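You operate a simulated robot arm through the tools that you are given. There is no shell and no other tool. Be economical: measure what you need, move in short steps, check, and stop when the job is done.

You run a simulated robot arm. Do the job below in one go: nothing can be reset, and whatever is moved stays where it is left.

TASK
Swap the stem on the stub for the blue clipboard's length.
Fine: green lever to OPEN, white stem onto the blue bench, new stem home, lever at CLOSED; the other stem stays. Drop and damage nothing, leave nothing switched on.

It is judged by the outcome, as a careful person would: the job done as asked, and still so three seconds after it is handed in. It fails if anything else is knocked over, pushed out of place, dropped, spilled or broken.

THE ROBOT
A 7-joint arm with a two-finger parallel gripper on a trunk, on a base that drives. Base frame: it is fixed to the floor where the robot stands at the start and does not move with it; the origin is under the middle of the robot, x ahead of it, y to its left, z up. Units: m, degrees, N and s.
With the tool pointing down near the work surface it reaches from about 0.22 to 0.58 m from the robot's upright axis, wherever it stands. Its first joint turns from -166.0 to 166.0 degrees. Places, roughly: green clamp lever [0.4, 0, 0.8]; steerer stub [0.5, -0.1, 0.9]. Payload 3.4 kg.
The TCP is the grasp point between the finger pads, 0.03 m short of the fingertips. In the tool frame z runs along the fingers and y along their closing line. The gripper opens to 0.094 m. The fingers are 0.028 m wide and 0.01 m thick; the gripper's body (0.05 by 0.096 m) begins 0.055 m behind the TCP.
Orientation is that of the tool frame in the base frame, as a unit quaternion [x, y, z, w]. With the fingers straight down and closing along the base's y, the tool's x points along the base's -x, its y along +y and its z along -z.

THE INTERFACE
- The arm moves only by the tool drive_tool. Its argument "steps" is a list of rows, each a list of 3 entries, a list of its own where there are three numbers: the shift along the tool's x, y, z in units of 150 mm (1.0 is 150 mm), then the turn, a rotation vector about the tool's x, y, z in units of 90 degrees (1.0 is 90 degrees), then the opening, from 0 (shut) to 1 (fully open). In form: [[[tx, ty, tz], [rx, ry, rz], gripper], ...]. A call has 1 to 10 rows; each row is the pose to reach, as a shift and turn from the pose commanded when the call began, along the tool's axes at that moment. A call with a number of a shift or a turn outside -1 to 1 is refused whole. Rows are played at 5 a second. More than 0.05 m and 8.6 degrees between two rows, or a gripper value outside its range, and nothing of the call is played. A pose out of reach is approached as far as the arm can. The call stops where the force on the tool passes 90 N (or 10 N more than at its start, if that is more) or the arm is blocked; 0.2 s more then pass. Each finger travels about 0.072 m/s and halts on what it meets, pressing with about 31 N; the grip force reading is that of the motor and also rises with nothing between the fingers. The clock runs only during rows and for 0.2 s after the last one: add rows that repeat a pose to give the fingers time. The reply holds the time, the measured pose of the TCP, the force on the tool along the base axes, the opening and the grip force, in the units named above and with some noise, with the torque about the TCP (base axes, N m) and any sound that the robot's microphone picked up.
- Cameras (640 x 400 px; columns grow to the right, rows downward): "scene" is now at [0.0019, 0.1105, 1.6521]; the picture's right is [-0.55, -0.84, 0.00], its down [-0.66, 0.43, -0.62] and it looks along [0.52, -0.34, -0.79] (base axes); focal length 274 px, centre (320, 200). "wrist" rides on the gripper at [0.076, 0.014, -0.103] in the tool frame; the picture's right is [-0.18, 0.98, 0.00], its down [-0.75, -0.14, -0.64] and it looks along [-0.63, -0.12, 0.77] (tool axes); focal length 243 px, centre (320, 200). There is no depth. A picture from a camera that has moved, and an enlarged one, comes with that camera's place and axes in the base frame and with its lens.
- snapshot(camera): a new picture of that camera. The clock stands still meanwhile.
- lift_body(by): slides the trunk up (or, below 0, down) by that many m; the arm and the scene camera ride with it, the base frame stays. It gives what a move gives, with no picture.
- base_move(legs): drives the robot by 1 to 6 legs, each [ahead, left, turn to the left] in m, m and degrees, along the robot's own axes; the way and the turn of a leg run together, so that a leg with both is an arc; at most 1.5 m and 180 degrees a leg. The arm and the cameras ride along, it lands a little off, and it stops where it bumps. It gives what a move gives.
- turn_head(pan, tilt): turns the head with the scene camera to pan (to the left, within 155 degrees either way) and tilt (down, from -29 to 69), counted from straight ahead of the robot. It gives what a move gives.
- enlarge(camera, box): a new picture of the part [left, top, right, bottom] of that camera's present view, enlarged. The clock stands still meanwhile.
- sign_off(): hands the job in; it is judged then, once.

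Go step by step. Nothing tells you exact positions but the pictures and the camera data: compare them with the known pose of the tool, close in by small moves and look again before you grip or let go. The budget is 120 turns and 90 pictures, counting those below and the enlarged ones. Unless the task says otherwise, let go and move clear before handing in, and close with one line.

The tools are called after "Request:" as name(argument=value, ...) on one line, values as JSON. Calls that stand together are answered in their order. drive_tool: Moves the arm, as the interface text tells. Its arguments: {"type":"object","properties":{"steps":{"type":"array","items":{"type":"array"}}},"required":["steps"]} The other tools are called the same way: lift_body (by) slides the trunk up or down; base_move (legs) drives the base; turn_head (pan, tilt) turns the head that bears the scene camera; snapshot (camera) takes a picture; enlarge (camera, box) takes an enlarged picture of a part of a camera's view; sign_off () hands the job in.

At the start:

```text
t: 0.0
ee_pos: [0.318, -0.1095, 1.299]
orientation: [0.0, 1.0, 0.0, 0.0]
force: [0.0, -0.8, 0.5]
torque: [0.0, -0.02, -0.03]
gripper_width: 0.094
grasp_force: 0.0
trunk travel left (down, up): [-0.325, 0.061]
robot x, y, heading: [0.0015, -0.0004, -0.0]
head pan, tilt: [-33.1, 52.0]
```

scene: 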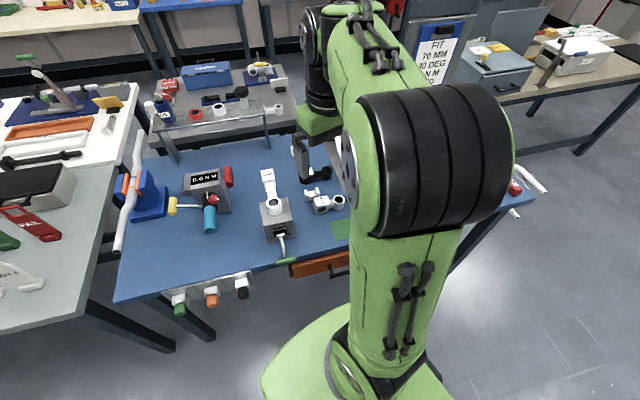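
wrist: 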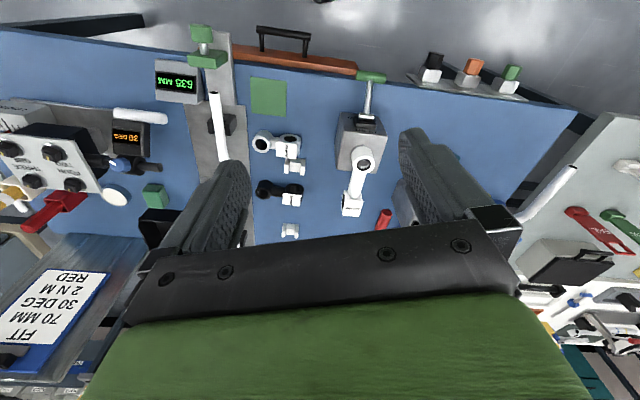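

I see the blue bench with a clamp block carrying a white stem, other stems on the bench, and a blue clipboard reading something like "FIT 70 MM 30 DEG 2 N M RED". I'll enlarge the pictures to read things.

Request:
enlarge(camera="wrist", box=[230, 60, 430, 250])

Request:
enlarge(camera="wrist", box=[0, 30, 240, 350])

Request:
enlarge(camera="scene", box=[150, 130, 360, 310])

Request:
enlarge(camera="scene", box=[380, 0, 640, 160])

```text
2.11 times, centred on (330, 155) of wrist
camera zoom: at [0.2416, -0.0965, 1.4012], right [0.18, 0.98, 0.0], down [0.75, -0.14, 0.64], along [0.63, -0.12, -0.77], focal length 511 px, centre (299, 295)
```

zoom: 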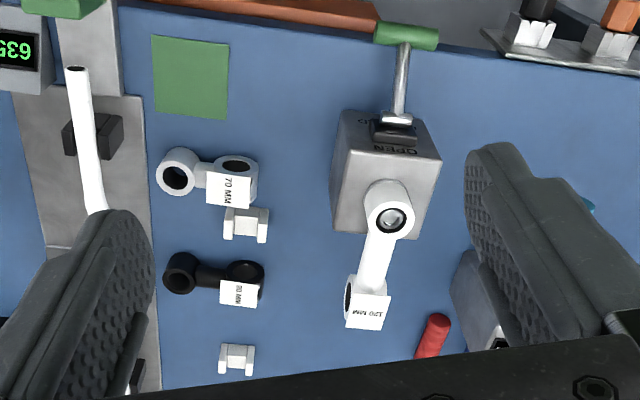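

```text
1.25 times, centred on (120, 190) of wrist
camera zoom: at [0.2416, -0.0965, 1.4012], right [0.18, 0.98, 0.0], down [0.75, -0.14, 0.64], along [0.63, -0.12, -0.77], focal length 303 px, centre (570, 212)
```

zoom: 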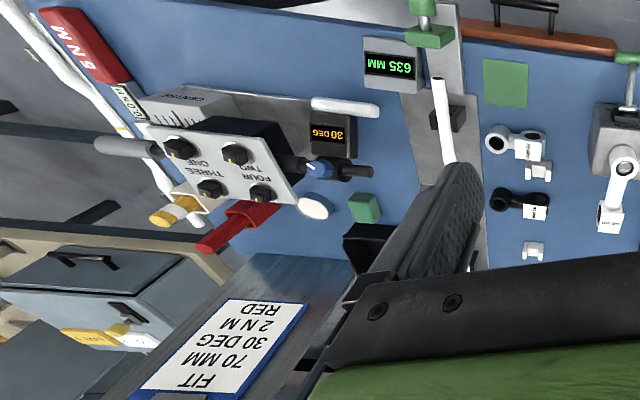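

```text
2.22 times, centred on (255, 220) of scene
camera zoom: at [0.0019, 0.1105, 1.6521], right [-0.55, -0.84, 0.0], down [-0.66, 0.43, -0.62], along [0.52, -0.34, -0.79], focal length 609 px, centre (464, 156)
```

zoom: 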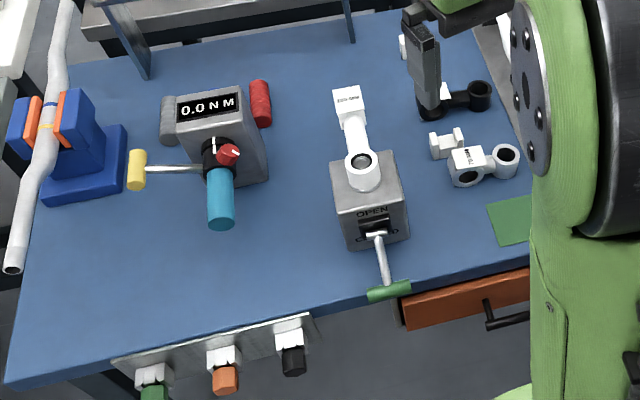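

```text
2.46 times, centred on (510, 80) of scene
camera zoom: at [0.0019, 0.1105, 1.6521], right [-0.55, -0.84, 0.0], down [-0.66, 0.43, -0.62], along [0.52, -0.34, -0.79], focal length 674 px, centre (-148, 495)
```

zoom: 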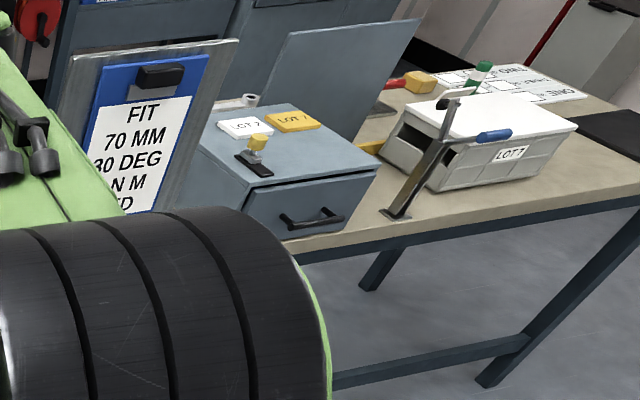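

The clipboard asks for 70 MM; the near white stem appears to be labelled 70 MM and the black one longer. I'll move the wrist camera over them to confirm and measure.

Request:
drive_tool(steps=[[[0, -0.19, 0.2], [0, 0, 0], 1], [[0, -0.38, 0.4], [0, 0, 0], 1], [[0, -0.57, 0.6], [0, 0, 0], 1], [[0, -0.76, 0.8], [0, 0, 0], 1], [[0, -0.93, 1], [0, 0, 0], 1]])

Request:
snapshot(camera="wrist")

Request:
snapshot(camera="scene")

```text
t: 1.2
ee_pos: [0.3168, -0.2548, 1.1512]
orientation: [-0.001, 1.0, 0.0, 0.0]
force: [0.5, 0.0, 0.3]
torque: [0.01, 0.01, 0.02]
gripper_width: 0.094
grasp_force: 0.1
trunk travel left (down, up): [-0.325, 0.061]
robot x, y, heading: [0.0014, 0.0001, -0.1]
head pan, tilt: [-33.1, 52.0]
```

```text
83 pictures are left
camera wrist: at [0.2411, -0.2408, 1.2531], right [0.18, 0.98, 0.0], down [0.75, -0.14, 0.64], along [0.63, -0.12, -0.77], focal length 243 px, centre (320, 200)
```

wrist: 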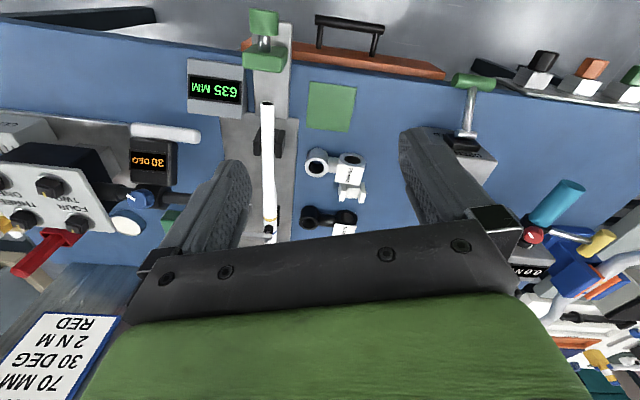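

```text
82 pictures are left
camera scene: at [0.0026, 0.1091, 1.6521], right [-0.55, -0.84, 0.0], down [-0.66, 0.43, -0.61], along [0.52, -0.34, -0.79], focal length 274 px, centre (320, 200)
```

scene: 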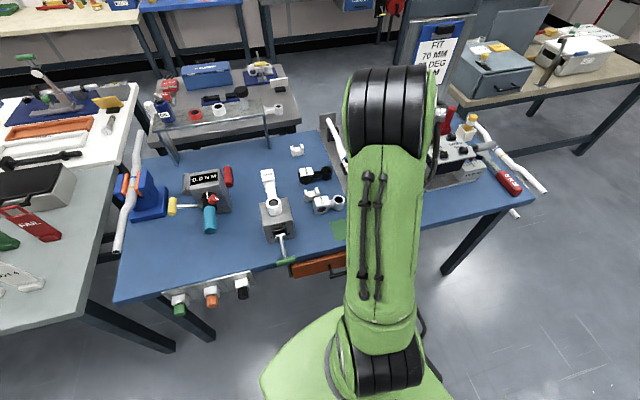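

The stems are now in clear view from both cameras; I'll enlarge them.

Request:
enlarge(camera="wrist", box=[280, 130, 400, 240])

Request:
enlarge(camera="scene", box=[240, 130, 350, 270])

```text
3.64 times, centred on (340, 185) of wrist
camera zoom: at [0.2411, -0.2408, 1.2531], right [0.18, 0.98, 0.0], down [0.75, -0.14, 0.64], along [0.63, -0.12, -0.77], focal length 882 px, centre (247, 254)
```

zoom: 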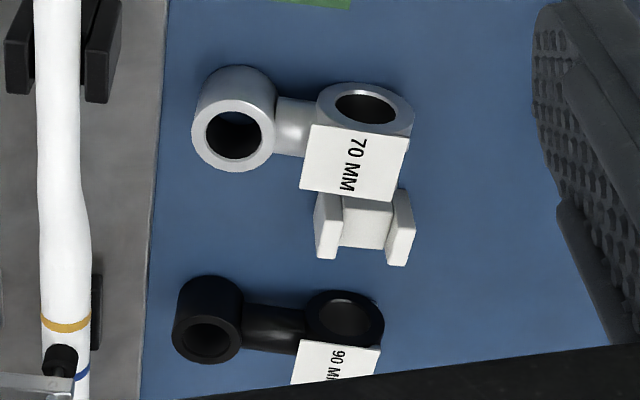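

```text
2.86 times, centred on (295, 200) of scene
camera zoom: at [0.0026, 0.1091, 1.6521], right [-0.55, -0.84, 0.0], down [-0.66, 0.43, -0.61], along [0.52, -0.34, -0.79], focal length 782 px, centre (391, 200)
```

zoom: 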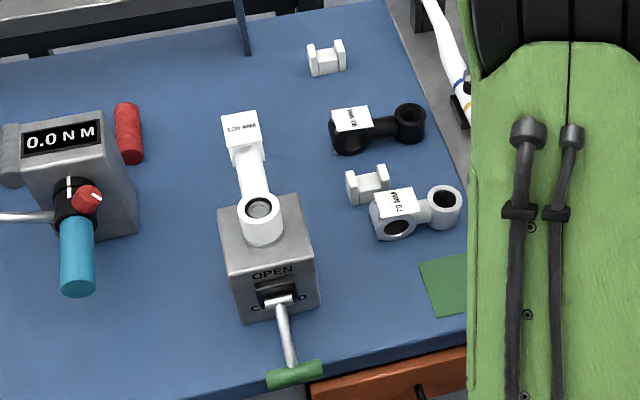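

The near white stem reads 70 MM and the black one 90 MM, so the near white one is the new stem (steerer ring at about [0.506, -0.298, 0.825]). Next I look at the clamp block and lever from the front.

Request:
drive_tool(steps=[[[0.1, 0.2, 0.1], [0, 0, 0], 1], [[0.2, 0.4, 0.2], [0, 0, 0], 1], [[0.3, 0.6, 0.3], [0, 0, 0], 1], [[0.45, 0.8, 0.45], [0, 0, 0], 1], [[0.6, 1, 0.6], [0, 0, 0], 1], [[0.6, 1, 0.6], [0, 0, 0], 1]])

Request:
snapshot(camera="wrist")

Request:
enlarge(camera="wrist", box=[260, 40, 440, 240])

```text
t: 2.6
ee_pos: [0.2297, -0.102, 1.0588]
orientation: [0.0, 1.0, 0.0, -0.001]
force: [-0.2, -0.8, 0.3]
torque: [-0.01, 0.0, -0.02]
gripper_width: 0.0939
grasp_force: 0.0
out of reach, approached as far as the arm can: row 5
trunk travel left (down, up): [-0.325, 0.061]
robot x, y, heading: [0.0015, -0.0026, 0.3]
head pan, tilt: [-33.1, 52.0]
```

```text
79 pictures are left
camera wrist: at [0.1534, -0.0884, 1.1606], right [0.18, 0.98, 0.0], down [0.75, -0.14, 0.64], along [0.63, -0.12, -0.77], focal length 243 px, centre (320, 200)
```

wrist: 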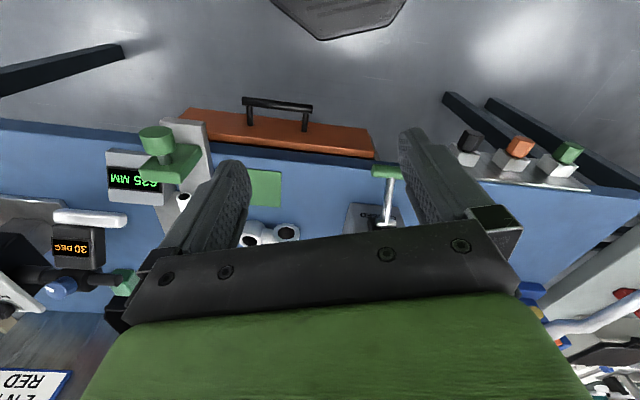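

```text
2.00 times, centred on (350, 140) of wrist
camera zoom: at [0.1534, -0.0884, 1.1606], right [0.18, 0.98, 0.0], down [0.75, -0.14, 0.64], along [0.63, -0.12, -0.77], focal length 485 px, centre (260, 320)
```

zoom: 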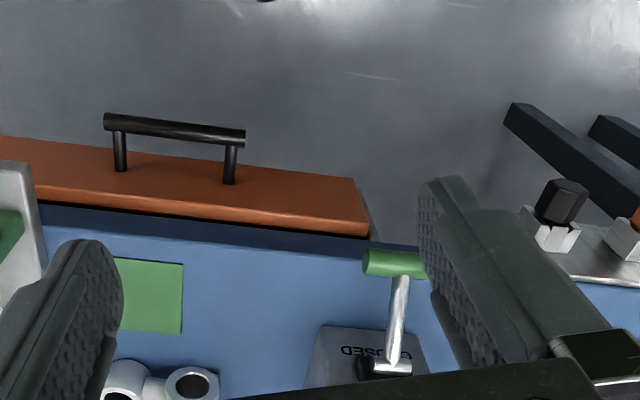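

The gripper hides the block from here. I'll zoom in with the scene camera.

Request:
enlarge(camera="scene", box=[235, 155, 345, 275])

```text
3.33 times, centred on (290, 215) of scene
camera zoom: at [0.0019, 0.1104, 1.6521], right [-0.55, -0.84, 0.0], down [-0.66, 0.43, -0.62], along [0.52, -0.34, -0.79], focal length 913 px, centre (420, 150)
```

zoom: 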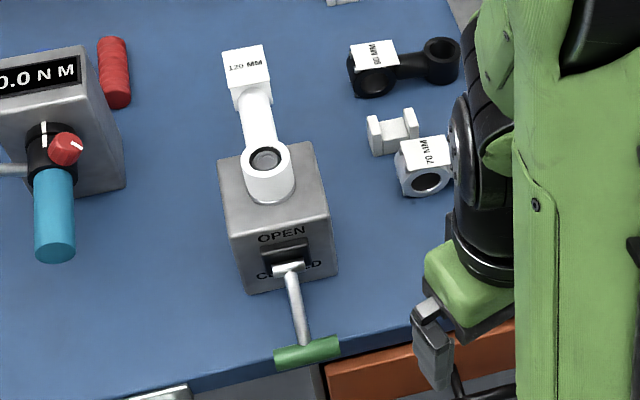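

The lever pivots on the block's front face with OPEN above and CLOSED below. I'll tilt the tool forward to see it more from the front.

Request:
drive_tool(steps=[[[0, 0, -0.1], [0, -0.09, 0], 1], [[0, 0, -0.1], [0, -0.18, 0], 1], [[0, 0, -0.1], [0, -0.27, 0], 1], [[0, 0, -0.1], [0, -0.36, 0], 1], [[0, 0, -0.1], [0, -0.42, 0], 1]])

Request:
snapshot(camera="wrist")

Request:
enlarge(camera="wrist", box=[240, 40, 440, 240])

```text
t: 3.8
ee_pos: [0.2777, -0.1864, 1.1449]
orientation: [-0.001, 0.946, 0.0, 0.324]
force: [0.1, -1.4, 0.2]
torque: [0.02, 0.0, 0.0]
gripper_width: 0.0941
grasp_force: 0.1
out of reach, approached as far as the arm can: row 1, 2, 3, 4, 5
trunk travel left (down, up): [-0.325, 0.061]
robot x, y, heading: [0.0006, 0.0006, 0.0]
head pan, tilt: [-33.1, 52.0]
```

```text
76 pictures are left
camera wrist: at [0.1556, -0.1734, 1.1787], right [0.14, 0.98, 0.11], down [0.2, -0.14, 0.97], along [0.97, -0.12, -0.22], focal length 243 px, centre (320, 200)
```

wrist: 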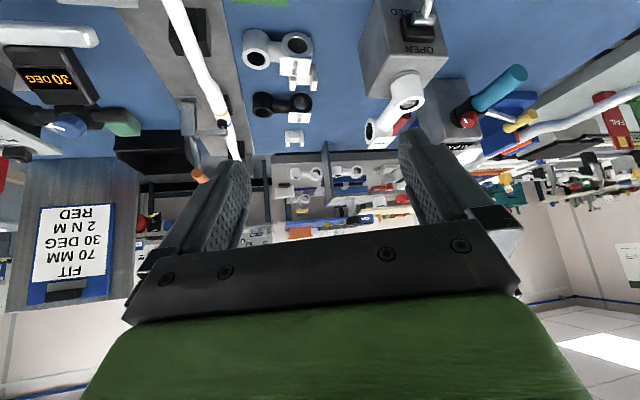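

```text
2.00 times, centred on (340, 140) of wrist
camera zoom: at [0.1556, -0.1734, 1.1787], right [0.14, 0.98, 0.11], down [0.2, -0.14, 0.97], along [0.97, -0.12, -0.22], focal length 485 px, centre (280, 320)
```

zoom: 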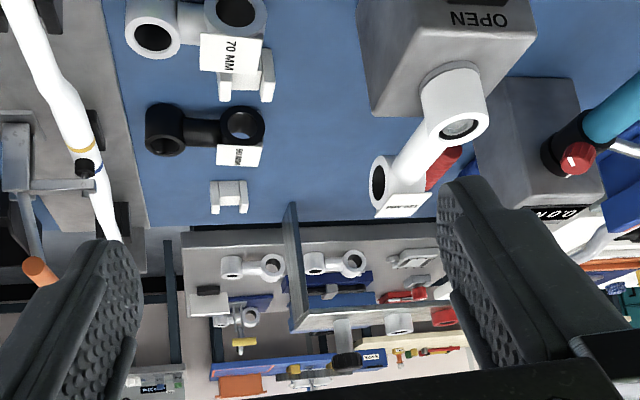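

The view is inverted and too high; lowering the trunk will bring the lever face into view.

Request:
lift_body(by=-0.16)

Request:
snapshot(camera="wrist")

Request:
enlarge(camera="wrist", box=[300, 0, 460, 150])

```text
t: 5.6
ee_pos: [0.2786, -0.186, 0.985]
orientation: [-0.001, 0.946, -0.001, 0.324]
force: [0.2, -0.1, -0.1]
torque: [-0.01, 0.0, -0.01]
gripper_width: 0.094
grasp_force: 0.1
trunk travel left (down, up): [-0.165, 0.221]
robot x, y, heading: [-0.0057, -0.0013, -0.2]
head pan, tilt: [-33.1, 52.0]
```

```text
74 pictures are left
camera wrist: at [0.1563, -0.1723, 1.0189], right [0.15, 0.98, 0.11], down [0.2, -0.14, 0.97], along [0.97, -0.12, -0.22], focal length 243 px, centre (320, 200)
```

wrist: 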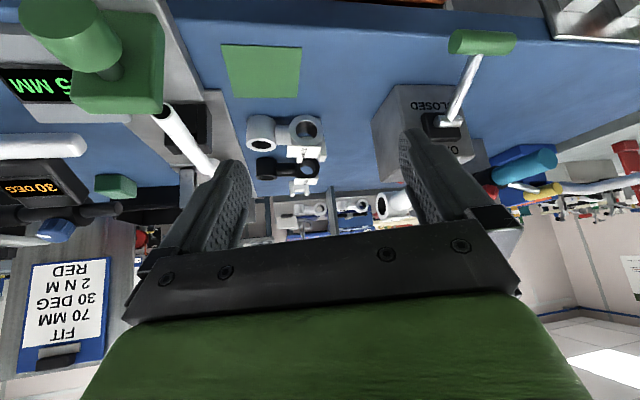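

```text
2.67 times, centred on (380, 75) of wrist
camera zoom: at [0.1563, -0.1723, 1.0189], right [0.15, 0.98, 0.11], down [0.2, -0.14, 0.97], along [0.97, -0.12, -0.22], focal length 647 px, centre (160, 533)
```

zoom: 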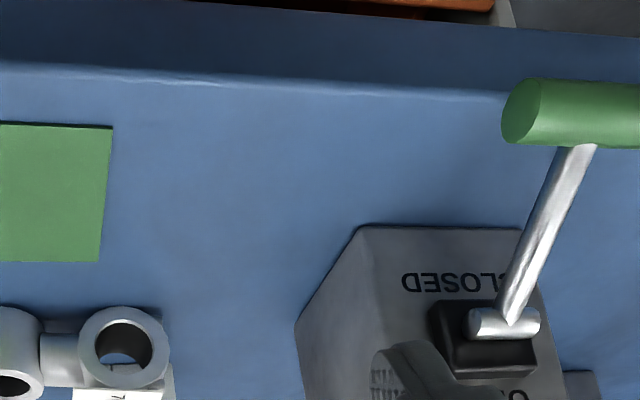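

Triangulated: lever pivot ≈ [0.463, -0.035, 0.869], green handle ≈ [0.394, -0.014, 0.822] (about 33° below level), block yawed ≈ -16°. The stems are near the reach limit, so I check the clearance in front of the base.

Request:
turn_head(pan=20, tilt=69)

Request:
snapshot(camera="scene")

```text
t: 6.8
ee_pos: [0.2792, -0.186, 0.9848]
orientation: [-0.001, 0.946, -0.001, 0.323]
force: [0.1, -0.1, 0.1]
torque: [0.01, -0.02, -0.02]
gripper_width: 0.094
grasp_force: 0.2
trunk travel left (down, up): [-0.165, 0.221]
robot x, y, heading: [-0.0047, 0.0022, -0.0]
head pan, tilt: [20.0, 68.8]
```

```text
72 pictures are left
camera scene: at [-0.0085, 0.1706, 1.4732], right [0.34, -0.94, 0.0], down [-0.88, -0.32, -0.36], along [0.34, 0.12, -0.93], focal length 274 px, centre (320, 200)
```

scene: 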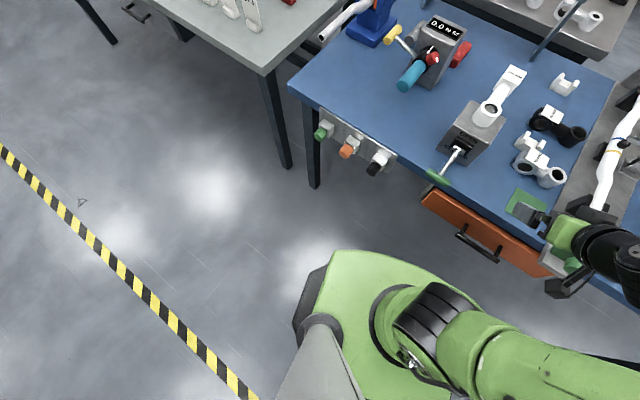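

There is open floor ahead and only the drawer overhangs; I drive forward 8 cm to bring the stems in reach.

Request:
base_move(legs=[[0.08, 0, 0]])

Request:
turn_head(pan=-25, tilt=60)

Request:
snapshot(camera="scene")

```text
t: 7.9
ee_pos: [0.3582, -0.1862, 0.9843]
orientation: [0.0, 0.946, -0.001, 0.323]
force: [-0.3, 0.2, -0.3]
torque: [0.02, 0.05, 0.04]
gripper_width: 0.0939
grasp_force: 0.1
trunk travel left (down, up): [-0.165, 0.221]
robot x, y, heading: [0.0801, -0.0003, 0.0]
head pan, tilt: [20.0, 68.8]
```

```text
t: 9.0
ee_pos: [0.3578, -0.1861, 0.9855]
orientation: [0.0, 0.946, -0.001, 0.323]
force: [-0.5, 0.5, -0.1]
torque: [0.0, 0.01, 0.03]
gripper_width: 0.0942
grasp_force: 0.1
trunk travel left (down, up): [-0.165, 0.221]
robot x, y, heading: [0.0821, -0.0009, 0.0]
head pan, tilt: [-25.0, 60.0]
```

```text
71 pictures are left
camera scene: at [0.0782, 0.1233, 1.4825], right [-0.42, -0.91, 0.0], down [-0.78, 0.37, -0.5], along [0.45, -0.21, -0.87], focal length 274 px, centre (320, 200)
```

scene: 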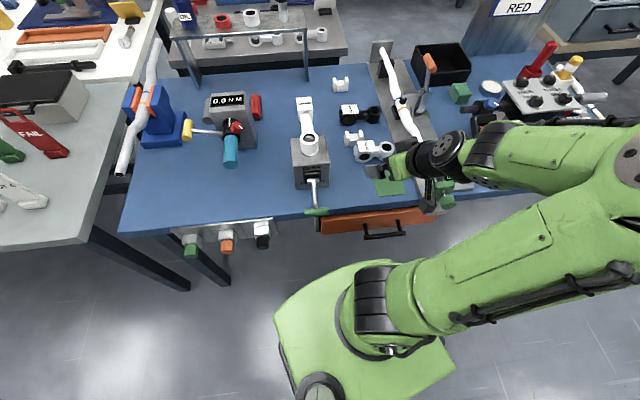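

Next I straighten the tool to point down and raise it a little.

Request:
drive_tool(steps=[[[-0.05, 0, -0.06], [0, 0.09, 0], 1], [[-0.1, 0, -0.13], [0, 0.18, 0], 1], [[-0.15, 0, -0.2], [0, 0.27, 0], 1], [[-0.2, 0, -0.26], [0, 0.36, 0], 1], [[-0.2, 0, -0.26], [0, 0.419, 0], 1], [[-0.2, 0, -0.26], [0, 0.419, 0], 1]])

```text
t: 10.4
ee_pos: [0.3564, -0.1872, 1.0334]
orientation: [0.001, 1.0, -0.001, -0.001]
force: [0.6, 0.4, -0.8]
torque: [0.0, -0.01, -0.02]
gripper_width: 0.0938
grasp_force: 0.1
trunk travel left (down, up): [-0.165, 0.221]
robot x, y, heading: [0.08, 0.0032, 0.1]
head pan, tilt: [-25.0, 60.0]
```

Now I yaw the tool so the fingers close along the lever's direction and move above the handle.

Request:
drive_tool(steps=[[[-0.02, 0.1, 0], [0, 0, -0.09], 1], [[-0.04, 0.2, 0], [0, 0, -0.18], 1], [[-0.06, 0.3, 0], [0, 0, -0.27], 1], [[-0.08, 0.4, 0], [0, 0, -0.36], 1], [[-0.1, 0.5, 0], [0, 0, -0.45], 1], [[-0.12, 0.6, 0], [0, 0, -0.54], 1], [[-0.14, 0.7, 0], [0, 0, -0.63], 1], [[-0.17, 0.8, 0], [0, 0, -0.72], 1], [[-0.2, 0.95, 0], [0, 0, -0.81], 1], [[-0.21, 1, 0], [0, 0, -0.81], 1]])

Request:
snapshot(camera="wrist")

Request:
snapshot(camera="scene")

```text
t: 12.6
ee_pos: [0.3898, -0.0345, 1.0362]
orientation: [-0.594, 0.804, 0.0, 0.0]
force: [-0.6, -0.2, 0.8]
torque: [0.03, -0.02, 0.02]
gripper_width: 0.094
grasp_force: 0.0
trunk travel left (down, up): [-0.165, 0.221]
robot x, y, heading: [0.0732, 0.0, -0.0]
head pan, tilt: [-25.0, 60.0]
```

```text
70 pictures are left
camera wrist: at [0.3534, -0.1041, 1.137], right [-0.89, 0.46, 0.0], down [0.36, 0.68, 0.64], along [0.3, 0.57, -0.77], focal length 243 px, centre (320, 200)
```

wrist: 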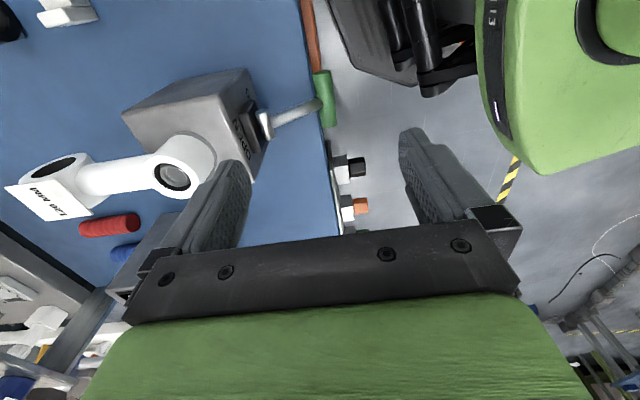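

```text
69 pictures are left
camera scene: at [0.0782, 0.1232, 1.4825], right [-0.42, -0.91, 0.0], down [-0.78, 0.37, -0.5], along [0.45, -0.21, -0.87], focal length 274 px, centre (320, 200)
```

scene: 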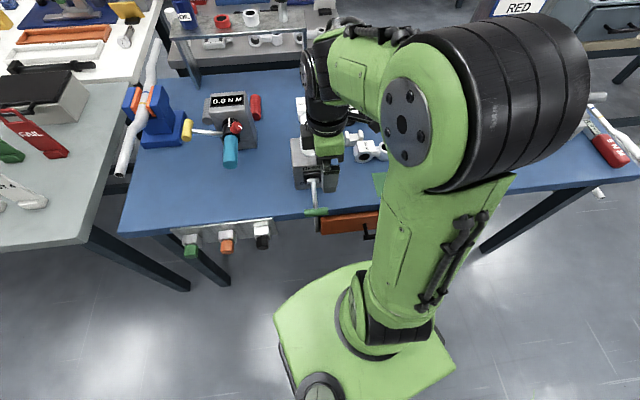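

The lever is clearly visible from the side; I enlarge to refine its angle and the block's yaw.

Request:
enlarge(camera="wrist", box=[0, 50, 350, 230])

```text
1.83 times, centred on (175, 140) of wrist
camera zoom: at [0.3534, -0.1041, 1.137], right [-0.89, 0.46, 0.0], down [0.36, 0.68, 0.64], along [0.3, 0.57, -0.77], focal length 444 px, centre (585, 310)
```

zoom: 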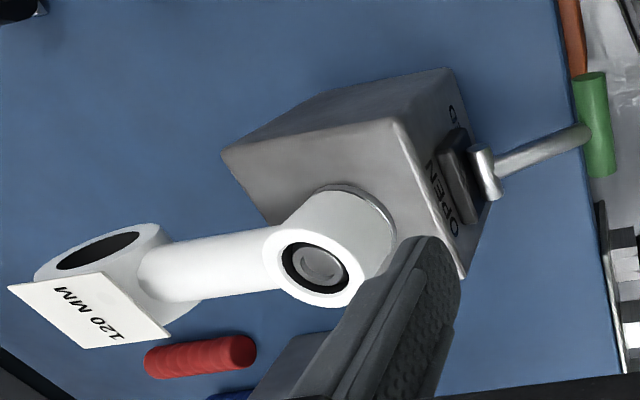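

Block yaw ≈ -17°. I descend beside the rod, with the opening reduced to 0.06 m so the front finger clears the pivot.

Request:
drive_tool(steps=[[[0, 0.02, 0.2], [0, 0, 0], 0.62], [[0, 0.02, 0.4], [0, 0, 0], 0.62], [[0, 0.02, 0.6], [0, 0, 0], 0.62], [[0, 0.02, 0.8], [0, 0, 0], 0.62], [[0, 0.02, 0.9], [0, 0, 0], 0.62]])

Request:
snapshot(camera="wrist")

Request:
enlarge(camera="scene", box=[270, 110, 390, 240])

```text
t: 13.8
ee_pos: [0.386, -0.036, 0.9002]
orientation: [-0.594, 0.804, -0.001, 0.0]
force: [-0.6, -0.8, -0.5]
torque: [-0.03, 0.01, 0.01]
gripper_width: 0.0585
grasp_force: 0.1
trunk travel left (down, up): [-0.165, 0.221]
robot x, y, heading: [0.0805, -0.0005, 0.1]
head pan, tilt: [-25.0, 60.0]
```

```text
67 pictures are left
camera wrist: at [0.3508, -0.1056, 1.0023], right [-0.88, 0.47, 0.0], down [0.36, 0.68, 0.64], along [0.3, 0.57, -0.77], focal length 243 px, centre (320, 200)
```

wrist: 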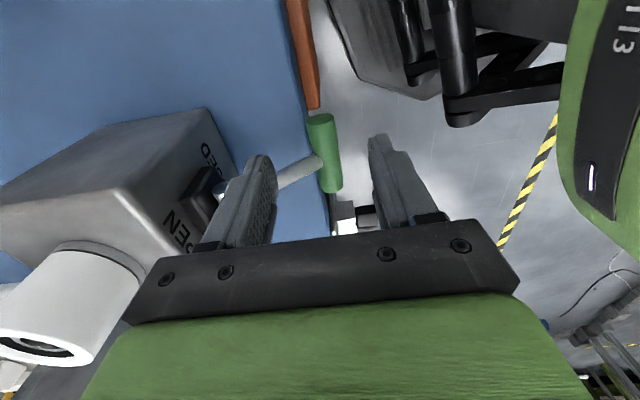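

```text
3.08 times, centred on (330, 175) of scene
camera zoom: at [0.0785, 0.1233, 1.4825], right [-0.42, -0.91, 0.0], down [-0.78, 0.37, -0.5], along [0.45, -0.21, -0.87], focal length 843 px, centre (289, 277)
```

zoom: 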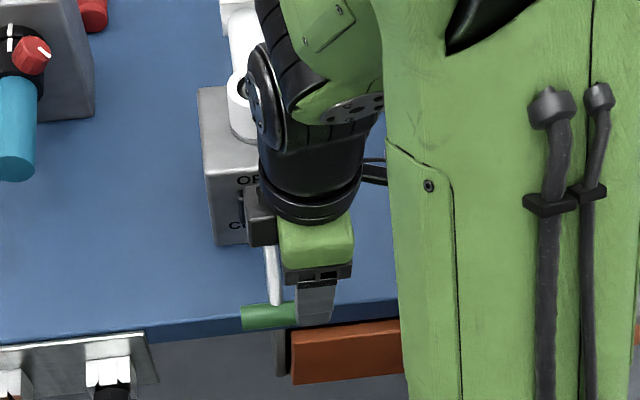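

Well aligned. I go down 6 cm and close on the handle.

Request:
drive_tool(steps=[[[0, 0, 0.2], [0, 0, 0], 0.62], [[0, 0, 0.4], [0, 0, 0], 0.62], [[0, 0, 0.4], [0, 0, 0], 0.3], [[0, 0, 0.4], [0, 0, 0], 0.1], [[0, 0, 0.4], [0, 0, 0], 0.1], [[0, 0, 0.4], [0, 0, 0], 0.1]])

Request:
snapshot(camera="wrist")

```text
t: 15.2
ee_pos: [0.3849, -0.0345, 0.8417]
orientation: [-0.594, 0.805, -0.001, 0.001]
force: [0.7, 0.8, 0.2]
torque: [0.08, -0.09, -0.83]
gripper_width: 0.0211
grasp_force: 45.3
trunk travel left (down, up): [-0.165, 0.221]
robot x, y, heading: [0.0773, -0.0013, -0.1]
head pan, tilt: [-25.0, 60.0]
```

```text
65 pictures are left
camera wrist: at [0.3497, -0.1043, 0.9433], right [-0.88, 0.47, 0.0], down [0.36, 0.68, 0.64], along [0.3, 0.57, -0.77], focal length 243 px, centre (320, 200)
```

wrist: 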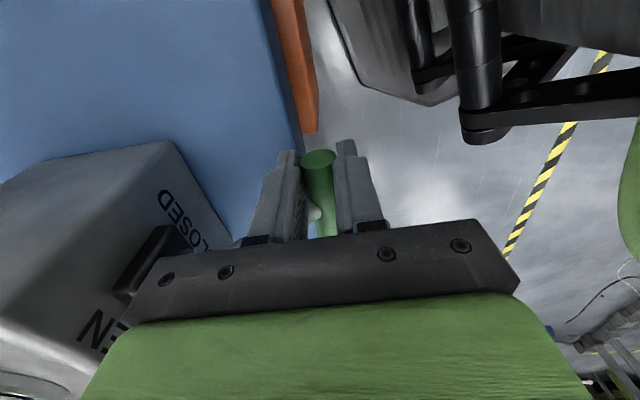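

The handle is gripped (21 mm). I raise it along its arc in small steps, first to level.

Request:
drive_tool(steps=[[[0, 0.033, -0.055], [0, 0, 0], 0.1], [[0, 0.057, -0.114], [0, 0, 0], 0.1], [[0, 0.073, -0.162], [0, 0, 0], 0.1], [[0, 0.083, -0.212], [0, 0, 0], 0.1], [[0, 0.09, -0.262], [0, 0, 0], 0.1], [[0, 0.092, -0.313], [0, 0, 0], 0.1]])

```text
t: 16.6
ee_pos: [0.3716, -0.0312, 0.8851]
orientation: [-0.594, 0.804, -0.001, -0.001]
force: [-0.1, 6.6, -2.8]
torque: [0.07, 0.19, -0.71]
gripper_width: 0.021
grasp_force: 45.2
trunk travel left (down, up): [-0.165, 0.221]
robot x, y, heading: [0.0806, 0.0028, 0.0]
head pan, tilt: [-25.0, 60.0]
```

Moving freely with low force. I continue upward past level.

Request:
drive_tool(steps=[[[0, -0.003, -0.05], [0, 0, 0], 0.1], [[0, -0.009, -0.101], [0, 0, 0], 0.1], [[0, -0.02, -0.15], [0, 0, 0], 0.1], [[0, -0.035, -0.2], [0, 0, 0], 0.1], [[0, -0.055, -0.246], [0, 0, 0], 0.1], [[0, -0.078, -0.291], [0, 0, 0], 0.1]])

Request:
snapshot(camera="wrist")

Request:
enlarge(camera="scene", box=[270, 110, 390, 240])

```text
t: 18.0
ee_pos: [0.3772, -0.031, 0.9294]
orientation: [-0.594, 0.804, 0.002, -0.004]
force: [-30.3, 12.2, 9.1]
torque: [0.41, 1.02, -0.65]
gripper_width: 0.021
grasp_force: 45.3
trunk travel left (down, up): [-0.165, 0.221]
robot x, y, heading: [0.0813, 0.0014, 0.0]
head pan, tilt: [-25.0, 60.0]
```

```text
64 pictures are left
camera wrist: at [0.342, -0.1016, 1.0325], right [-0.89, 0.47, 0.01], down [0.36, 0.68, 0.64], along [0.29, 0.57, -0.77], focal length 243 px, centre (320, 200)
```

wrist: 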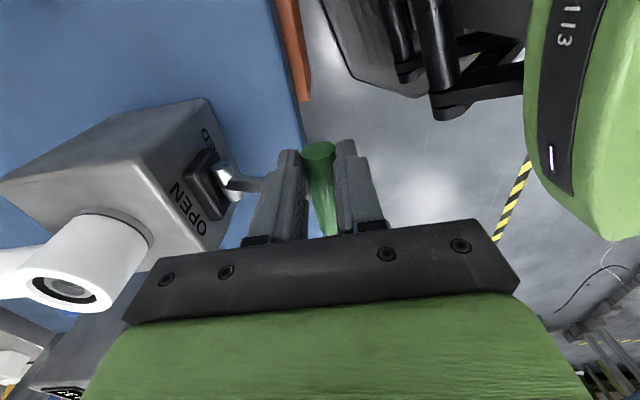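

```text
3.08 times, centred on (330, 175) of scene
camera zoom: at [0.0721, 0.1254, 1.4824], right [-0.42, -0.91, 0.0], down [-0.78, 0.37, -0.5], along [0.46, -0.21, -0.86], focal length 843 px, centre (289, 277)
```

zoom: 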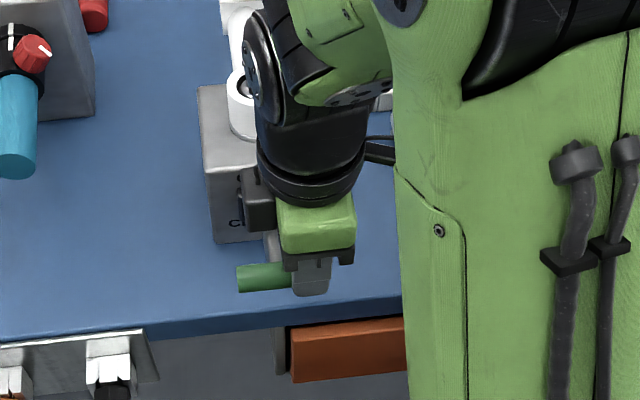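

A 30 N forward resistance suggests my arc's centre is slightly off (or the stop is near). I ease back and follow a corrected arc.

Request:
drive_tool(steps=[[[0, 0.04, 0], [0, 0, 0], 0.1], [[0, 0.03, -0.025], [0, 0, 0], 0.1], [[0, 0.015, -0.051], [0, 0, 0], 0.1], [[0, 0.015, -0.051], [0, 0, 0], 0.1]])

```text
t: 19.0
ee_pos: [0.3806, -0.0329, 0.9383]
orientation: [-0.593, 0.805, -0.001, -0.001]
force: [-16.9, 5.7, 1.6]
torque: [-0.25, 1.1, -0.46]
gripper_width: 0.0212
grasp_force: 45.5
trunk travel left (down, up): [-0.165, 0.221]
robot x, y, heading: [0.0745, 0.0004, -0.1]
head pan, tilt: [-25.0, 60.0]
```

Still moving. I continue in small increments.

Request:
drive_tool(steps=[[[0, -0.003, -0.03], [0, 0, 0], 0.1], [[0, -0.012, -0.06], [0, 0, 0], 0.1], [[0, -0.027, -0.09], [0, 0, 0], 0.1], [[0, -0.045, -0.12], [0, 0, 0], 0.1], [[0, -0.045, -0.12], [0, 0, 0], 0.1]])

Request:
snapshot(camera="wrist")

```text
t: 20.2
ee_pos: [0.3865, -0.0343, 0.9549]
orientation: [-0.594, 0.805, 0.0, 0.0]
force: [-17.5, 5.3, -12.4]
torque: [0.13, 0.54, -0.56]
gripper_width: 0.0192
grasp_force: 44.7
trunk travel left (down, up): [-0.165, 0.221]
robot x, y, heading: [0.0776, -0.0049, -0.3]
head pan, tilt: [-25.0, 60.0]
```

```text
62 pictures are left
camera wrist: at [0.3506, -0.1045, 1.058], right [-0.89, 0.46, 0.0], down [0.36, 0.68, 0.64], along [0.3, 0.57, -0.77], focal length 243 px, centre (320, 200)
```

wrist: 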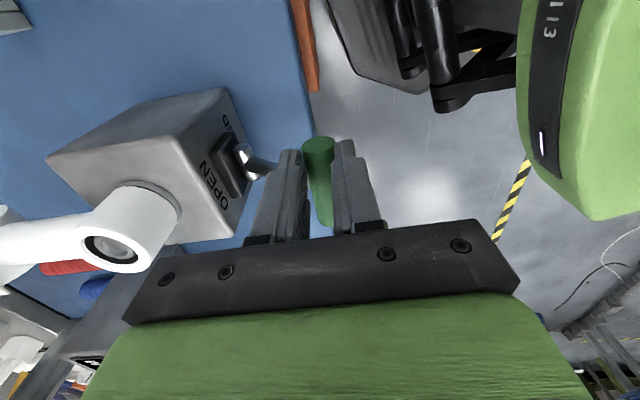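

The handle is starting to slip in the pads, so the stop is reached. I ease off, open, and look.

Request:
drive_tool(steps=[[[0, 0, 0.03], [0, 0, 0], 0.1], [[0, 0, 0.03], [0, 0, 0], 0.3], [[0, 0, 0.03], [0, 0, 0], 0.45], [[0, 0, -0.1], [0, 0, 0], 0.6], [[0, 0, -0.35], [0, 0, 0], 0.62], [[0, 0, -0.6], [0, 0, 0], 0.62]])

Request:
snapshot(camera="wrist")

Request:
enlarge(camera="scene", box=[270, 80, 390, 240])

```text
t: 21.6
ee_pos: [0.3869, -0.0338, 1.0429]
orientation: [-0.594, 0.804, 0.0, 0.001]
force: [0.2, 0.5, 0.2]
torque: [-0.01, 0.03, 0.01]
gripper_width: 0.0582
grasp_force: 0.1
trunk travel left (down, up): [-0.165, 0.221]
robot x, y, heading: [0.0778, -0.0014, -0.1]
head pan, tilt: [-25.0, 60.0]
```

```text
61 pictures are left
camera wrist: at [0.3512, -0.1044, 1.1461], right [-0.89, 0.47, 0.0], down [0.36, 0.68, 0.64], along [0.3, 0.57, -0.77], focal length 243 px, centre (320, 200)
```

wrist: 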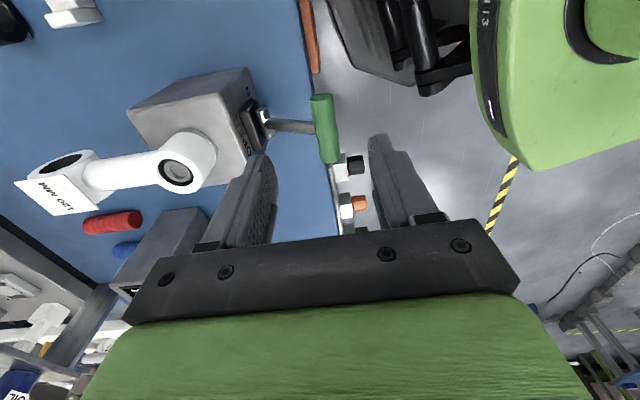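

```text
2.50 times, centred on (330, 160) of scene
camera zoom: at [0.0776, 0.1234, 1.4825], right [-0.42, -0.91, 0.0], down [-0.78, 0.37, -0.5], along [0.45, -0.21, -0.87], focal length 685 px, centre (295, 300)
```

zoom: 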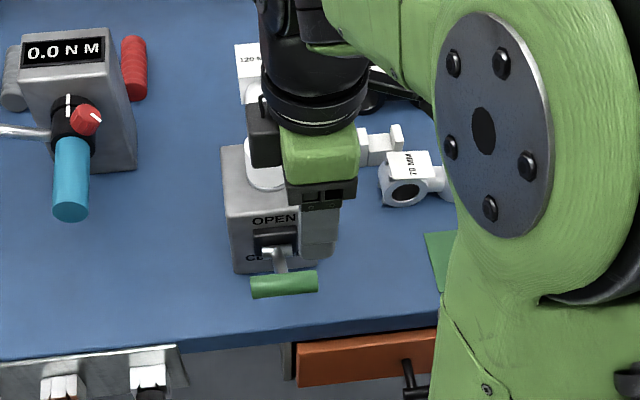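

Lever is now at ≈[0.391, -0.013, 0.915], i.e. up at OPEN. The old stem's ring is at ≈[0.516, -0.058], z 0.929–0.967, pointing yaw ≈ -15.5°. I rotate the tool to straddle its shaft.

Request:
drive_tool(steps=[[[0, 0, -0.1], [0, 0, 0.09], 0.9], [[0, 0, -0.2], [0, 0, 0.18], 0.9], [[0, 0, -0.2], [0, 0, 0.27], 0.9], [[0, 0, -0.2], [0, 0, 0.36], 0.9], [[0, 0, -0.2], [0, 0, 0.45], 0.9], [[0, 0, -0.2], [0, 0, 0.54], 0.9], [[0, 0, -0.2], [0, 0, 0.63], 0.9], [[0, 0, -0.2], [0, 0, 0.72], 0.9], [[0, 0, -0.2], [0, 0, 0.81], 0.9], [[0, 0, -0.2], [0, 0, 0.9], 0.9]])

```text
t: 23.8
ee_pos: [0.3894, -0.0344, 1.0742]
orientation: [0.071, 0.997, 0.0, 0.0]
force: [0.2, 0.1, 0.5]
torque: [-0.02, -0.03, 0.0]
gripper_width: 0.0845
grasp_force: 0.0
trunk travel left (down, up): [-0.165, 0.221]
robot x, y, heading: [0.0814, 0.002, 0.1]
head pan, tilt: [-25.0, 60.0]
```

Request:
drive_tool(steps=[[[-0.25, -0.02, 0], [0, 0, 0.04], 0.9], [[-0.5, -0.04, 0], [0, 0, 0.082], 0.9], [[-0.75, -0.06, 0], [0, 0, 0.082], 0.9], [[-0.95, -0.07, 0], [0, 0, 0.082], 0.9], [[-0.95, -0.07, 0], [0, 0, 0.082], 0.9]])

Request:
snapshot(camera="wrist")

Request:
snapshot(camera="scene")

```text
t: 25.0
ee_pos: [0.5264, -0.065, 1.0733]
orientation: [0.136, 0.991, 0.0, 0.001]
force: [-0.1, -0.2, 0.5]
torque: [0.03, 0.03, -0.02]
gripper_width: 0.0846
grasp_force: 0.1
trunk travel left (down, up): [-0.165, 0.221]
robot x, y, heading: [0.0804, 0.0055, 0.0]
head pan, tilt: [-25.0, 60.0]
```

```text
59 pictures are left
camera wrist: at [0.4562, -0.0325, 1.1756], right [0.44, 0.9, 0.0], down [0.69, -0.34, 0.64], along [0.58, -0.28, -0.77], focal length 243 px, centre (320, 200)
```

wrist: 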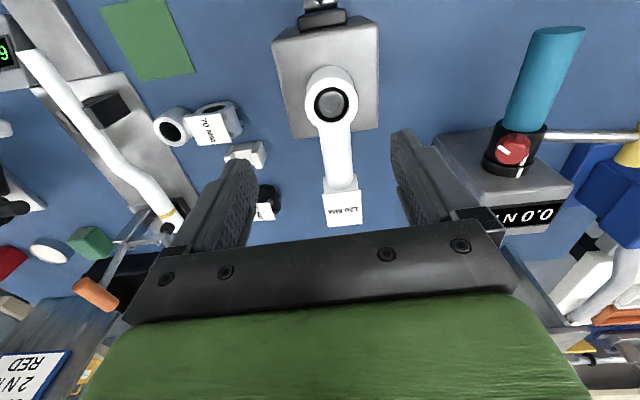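

```text
58 pictures are left
camera scene: at [0.0777, 0.1234, 1.4825], right [-0.42, -0.91, 0.0], down [-0.78, 0.37, -0.5], along [0.45, -0.21, -0.87], focal length 274 px, centre (320, 200)
```

scene: 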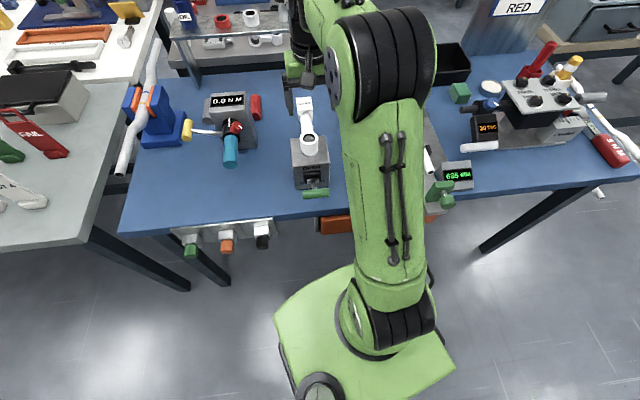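

I enlarge to refine the stub position and stem yaw.

Request:
enlarge(camera="wrist", box=[230, 0, 430, 240])

Request:
enlarge(camera="scene", box=[270, 80, 350, 210])

```text
1.67 times, centred on (330, 120) of wrist
camera zoom: at [0.4562, -0.0325, 1.1756], right [0.44, 0.9, 0.0], down [0.69, -0.34, 0.64], along [0.58, -0.28, -0.77], focal length 404 px, centre (303, 333)
```

zoom: 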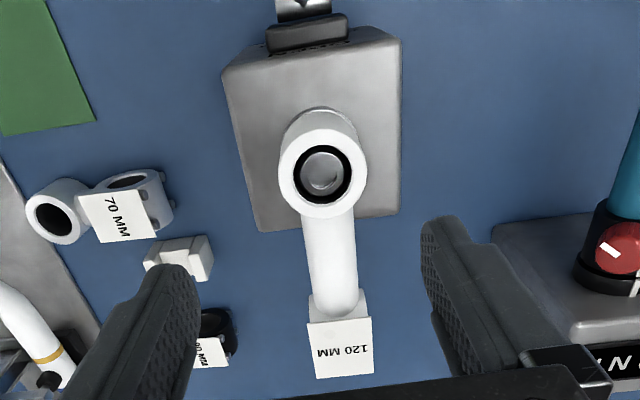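

```text
3.08 times, centred on (310, 145) of scene
camera zoom: at [0.0777, 0.1234, 1.4825], right [-0.42, -0.91, 0.0], down [-0.78, 0.37, -0.5], along [0.45, -0.21, -0.87], focal length 843 px, centre (351, 369)
```

zoom: 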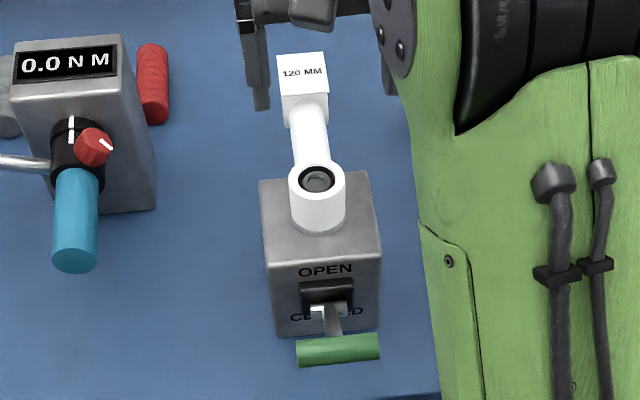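

Stub ≈ [0.519, -0.055], stem yaw ≈ -16.7°. I move over the shaft, 7 cm beyond the stub, and go part way down.

Request:
drive_tool(steps=[[[-0.2, 0.02, 0], [0, 0, 0.012], 0.8], [[-0.403, 0.043, 0], [0, 0, 0.012], 0.8], [[-0.403, 0.043, 0.25], [0, 0, 0.012], 0.8], [[-0.403, 0.043, 0.5], [0, 0, 0.012], 0.8], [[-0.403, 0.043, 0.5], [0, 0, 0.012], 0.8]])

Request:
snapshot(camera="wrist")

Request:
enlarge(camera="scene", box=[270, 60, 370, 210])

```text
t: 26.2
ee_pos: [0.5877, -0.0722, 0.9984]
orientation: [0.144, 0.99, 0.0, 0.001]
force: [0.3, -0.5, 0.5]
torque: [0.01, -0.02, -0.02]
gripper_width: 0.0754
grasp_force: 0.0
trunk travel left (down, up): [-0.165, 0.221]
robot x, y, heading: [0.0794, 0.0028, -0.2]
head pan, tilt: [-25.0, 60.0]
```

```text
55 pictures are left
camera wrist: at [0.5179, -0.0383, 1.101], right [0.46, 0.89, 0.0], down [0.68, -0.35, 0.64], along [0.57, -0.29, -0.77], focal length 243 px, centre (320, 200)
```

wrist: 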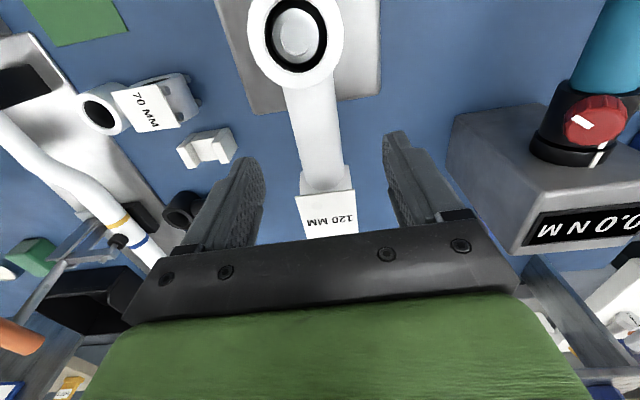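

```text
2.67 times, centred on (320, 135) of scene
camera zoom: at [0.0778, 0.1234, 1.4825], right [-0.42, -0.91, 0.0], down [-0.78, 0.37, -0.5], along [0.45, -0.21, -0.87], focal length 730 px, centre (320, 373)
```

zoom: 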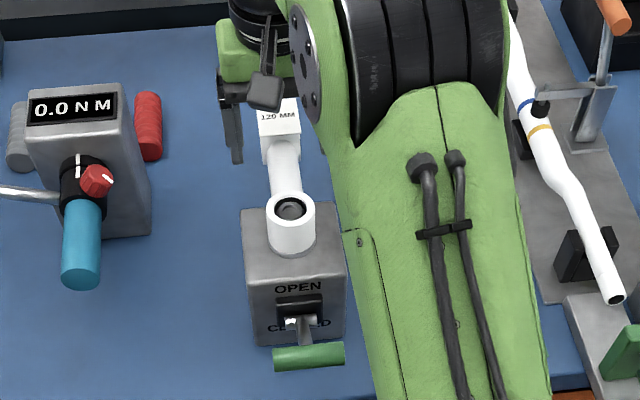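

Grip point projects onto the shaft, centred. I descend 5 cm and close.

Request:
drive_tool(steps=[[[0, -0.015, 0.17], [0, 0, 0], 0.8], [[0, -0.015, 0.333], [0, 0, 0], 0.8], [[0, -0.015, 0.333], [0, 0, 0], 0.5], [[0, -0.015, 0.333], [0, 0, 0], 0.25], [[0, -0.015, 0.333], [0, 0, 0], 0.1], [[0, -0.015, 0.333], [0, 0, 0], 0.1], [[0, -0.015, 0.333], [0, 0, 0], 0.1]])

Request:
snapshot(camera="wrist")

```text
t: 27.8
ee_pos: [0.5868, -0.0762, 0.9499]
orientation: [0.143, 0.99, -0.001, 0.0]
force: [5.4, 7.6, 4.6]
torque: [0.14, 0.25, -0.61]
gripper_width: 0.0317
grasp_force: 30.8
trunk travel left (down, up): [-0.165, 0.221]
robot x, y, heading: [0.0794, 0.0005, 0.1]
head pan, tilt: [-25.0, 60.0]
```

```text
53 pictures are left
camera wrist: at [0.5175, -0.0424, 1.0524], right [0.46, 0.89, 0.0], down [0.68, -0.35, 0.64], along [0.57, -0.29, -0.77], focal length 243 px, centre (320, 200)
```

wrist: 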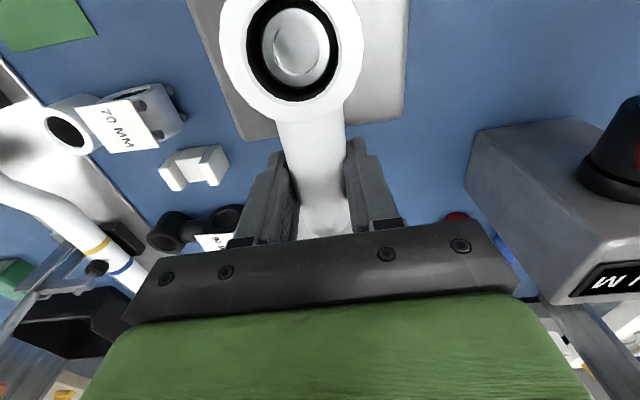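

Gripped at 32 mm. I lift slowly and watch the force.

Request:
drive_tool(steps=[[[0, 0, -0.04], [0, 0, 0], 0.1], [[0, 0, -0.08], [0, 0, 0], 0.1], [[0, 0, -0.14], [0, 0, 0], 0.1], [[0, 0, -0.2], [0, 0, 0], 0.1], [[0, 0, -0.28], [0, 0, 0], 0.1], [[0, 0, -0.36], [0, 0, 0], 0.1], [[0, 0, -0.48], [0, 0, 0], 0.1], [[0, 0, -0.6], [0, 0, 0], 0.1]])

Request:
snapshot(camera="wrist")

Request:
snapshot(camera="scene")

```text
t: 29.6
ee_pos: [0.5883, -0.0774, 1.0401]
orientation: [0.144, 0.99, -0.001, 0.001]
force: [-0.4, 0.0, -1.7]
torque: [0.02, 0.02, -0.01]
gripper_width: 0.0308
grasp_force: 31.0
trunk travel left (down, up): [-0.165, 0.221]
robot x, y, heading: [0.0792, -0.004, -0.1]
head pan, tilt: [-25.0, 60.0]
```

```text
52 pictures are left
camera wrist: at [0.519, -0.0431, 1.1425], right [0.46, 0.89, 0.0], down [0.68, -0.35, 0.64], along [0.57, -0.29, -0.77], focal length 243 px, centre (320, 200)
```

wrist: 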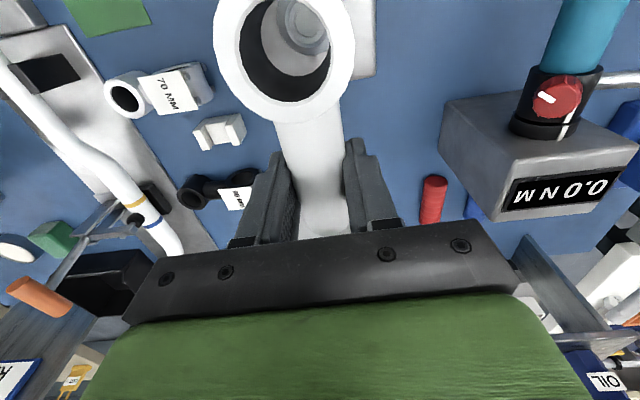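

```text
51 pictures are left
camera scene: at [0.0783, 0.1233, 1.4825], right [-0.42, -0.91, 0.0], down [-0.78, 0.37, -0.5], along [0.45, -0.21, -0.87], focal length 274 px, centre (320, 200)
```

scene: 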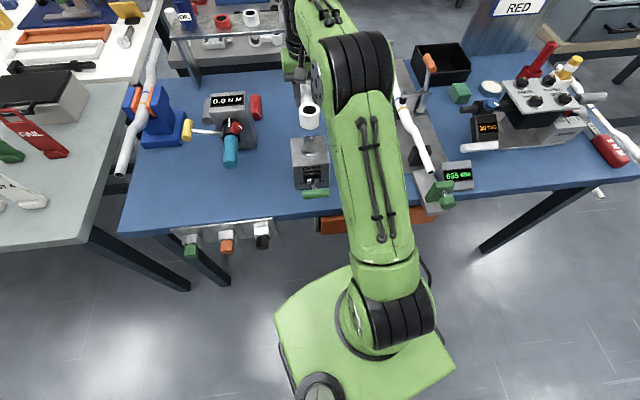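

The stem is free of the stub. Gripped this low, my fingertips would touch the bench before the stem does, so I set it back on the stub and regrip 13 mm higher.

Request:
drive_tool(steps=[[[0, 0, 0.15], [0, 0, 0], 0.1], [[0, 0, 0.3], [0, 0, 0], 0.1], [[0, 0, 0.42], [0, 0, 0], 0.1], [[0, 0, 0.52], [0, 0, 0], 0.1], [[0, 0, 0.59], [0, 0, 0], 0.1], [[0, 0, 0.59], [0, 0, 0], 0.1]])

Request:
snapshot(camera="wrist")

```text
t: 31.0
ee_pos: [0.5854, -0.0738, 0.9514]
orientation: [0.144, 0.99, -0.001, 0.002]
force: [5.0, 12.8, 6.0]
torque: [0.28, 0.35, -0.84]
gripper_width: 0.0308
grasp_force: 31.3
trunk travel left (down, up): [-0.165, 0.221]
robot x, y, heading: [0.0778, 0.0013, 0.0]
head pan, tilt: [-25.0, 60.0]
```

```text
50 pictures are left
camera wrist: at [0.5176, -0.0401, 1.0544], right [0.46, 0.89, 0.0], down [0.68, -0.35, 0.64], along [0.57, -0.29, -0.76], focal length 243 px, centre (320, 200)
```

wrist: 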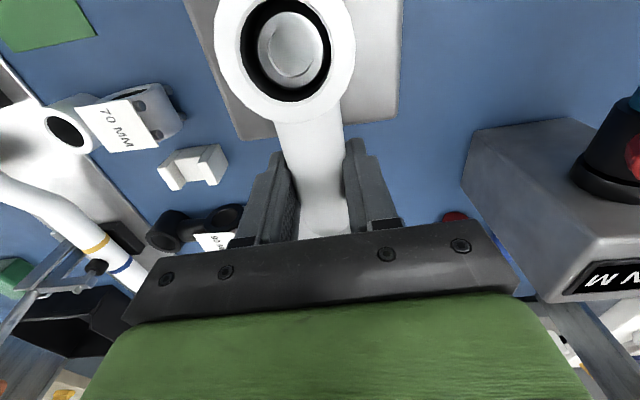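

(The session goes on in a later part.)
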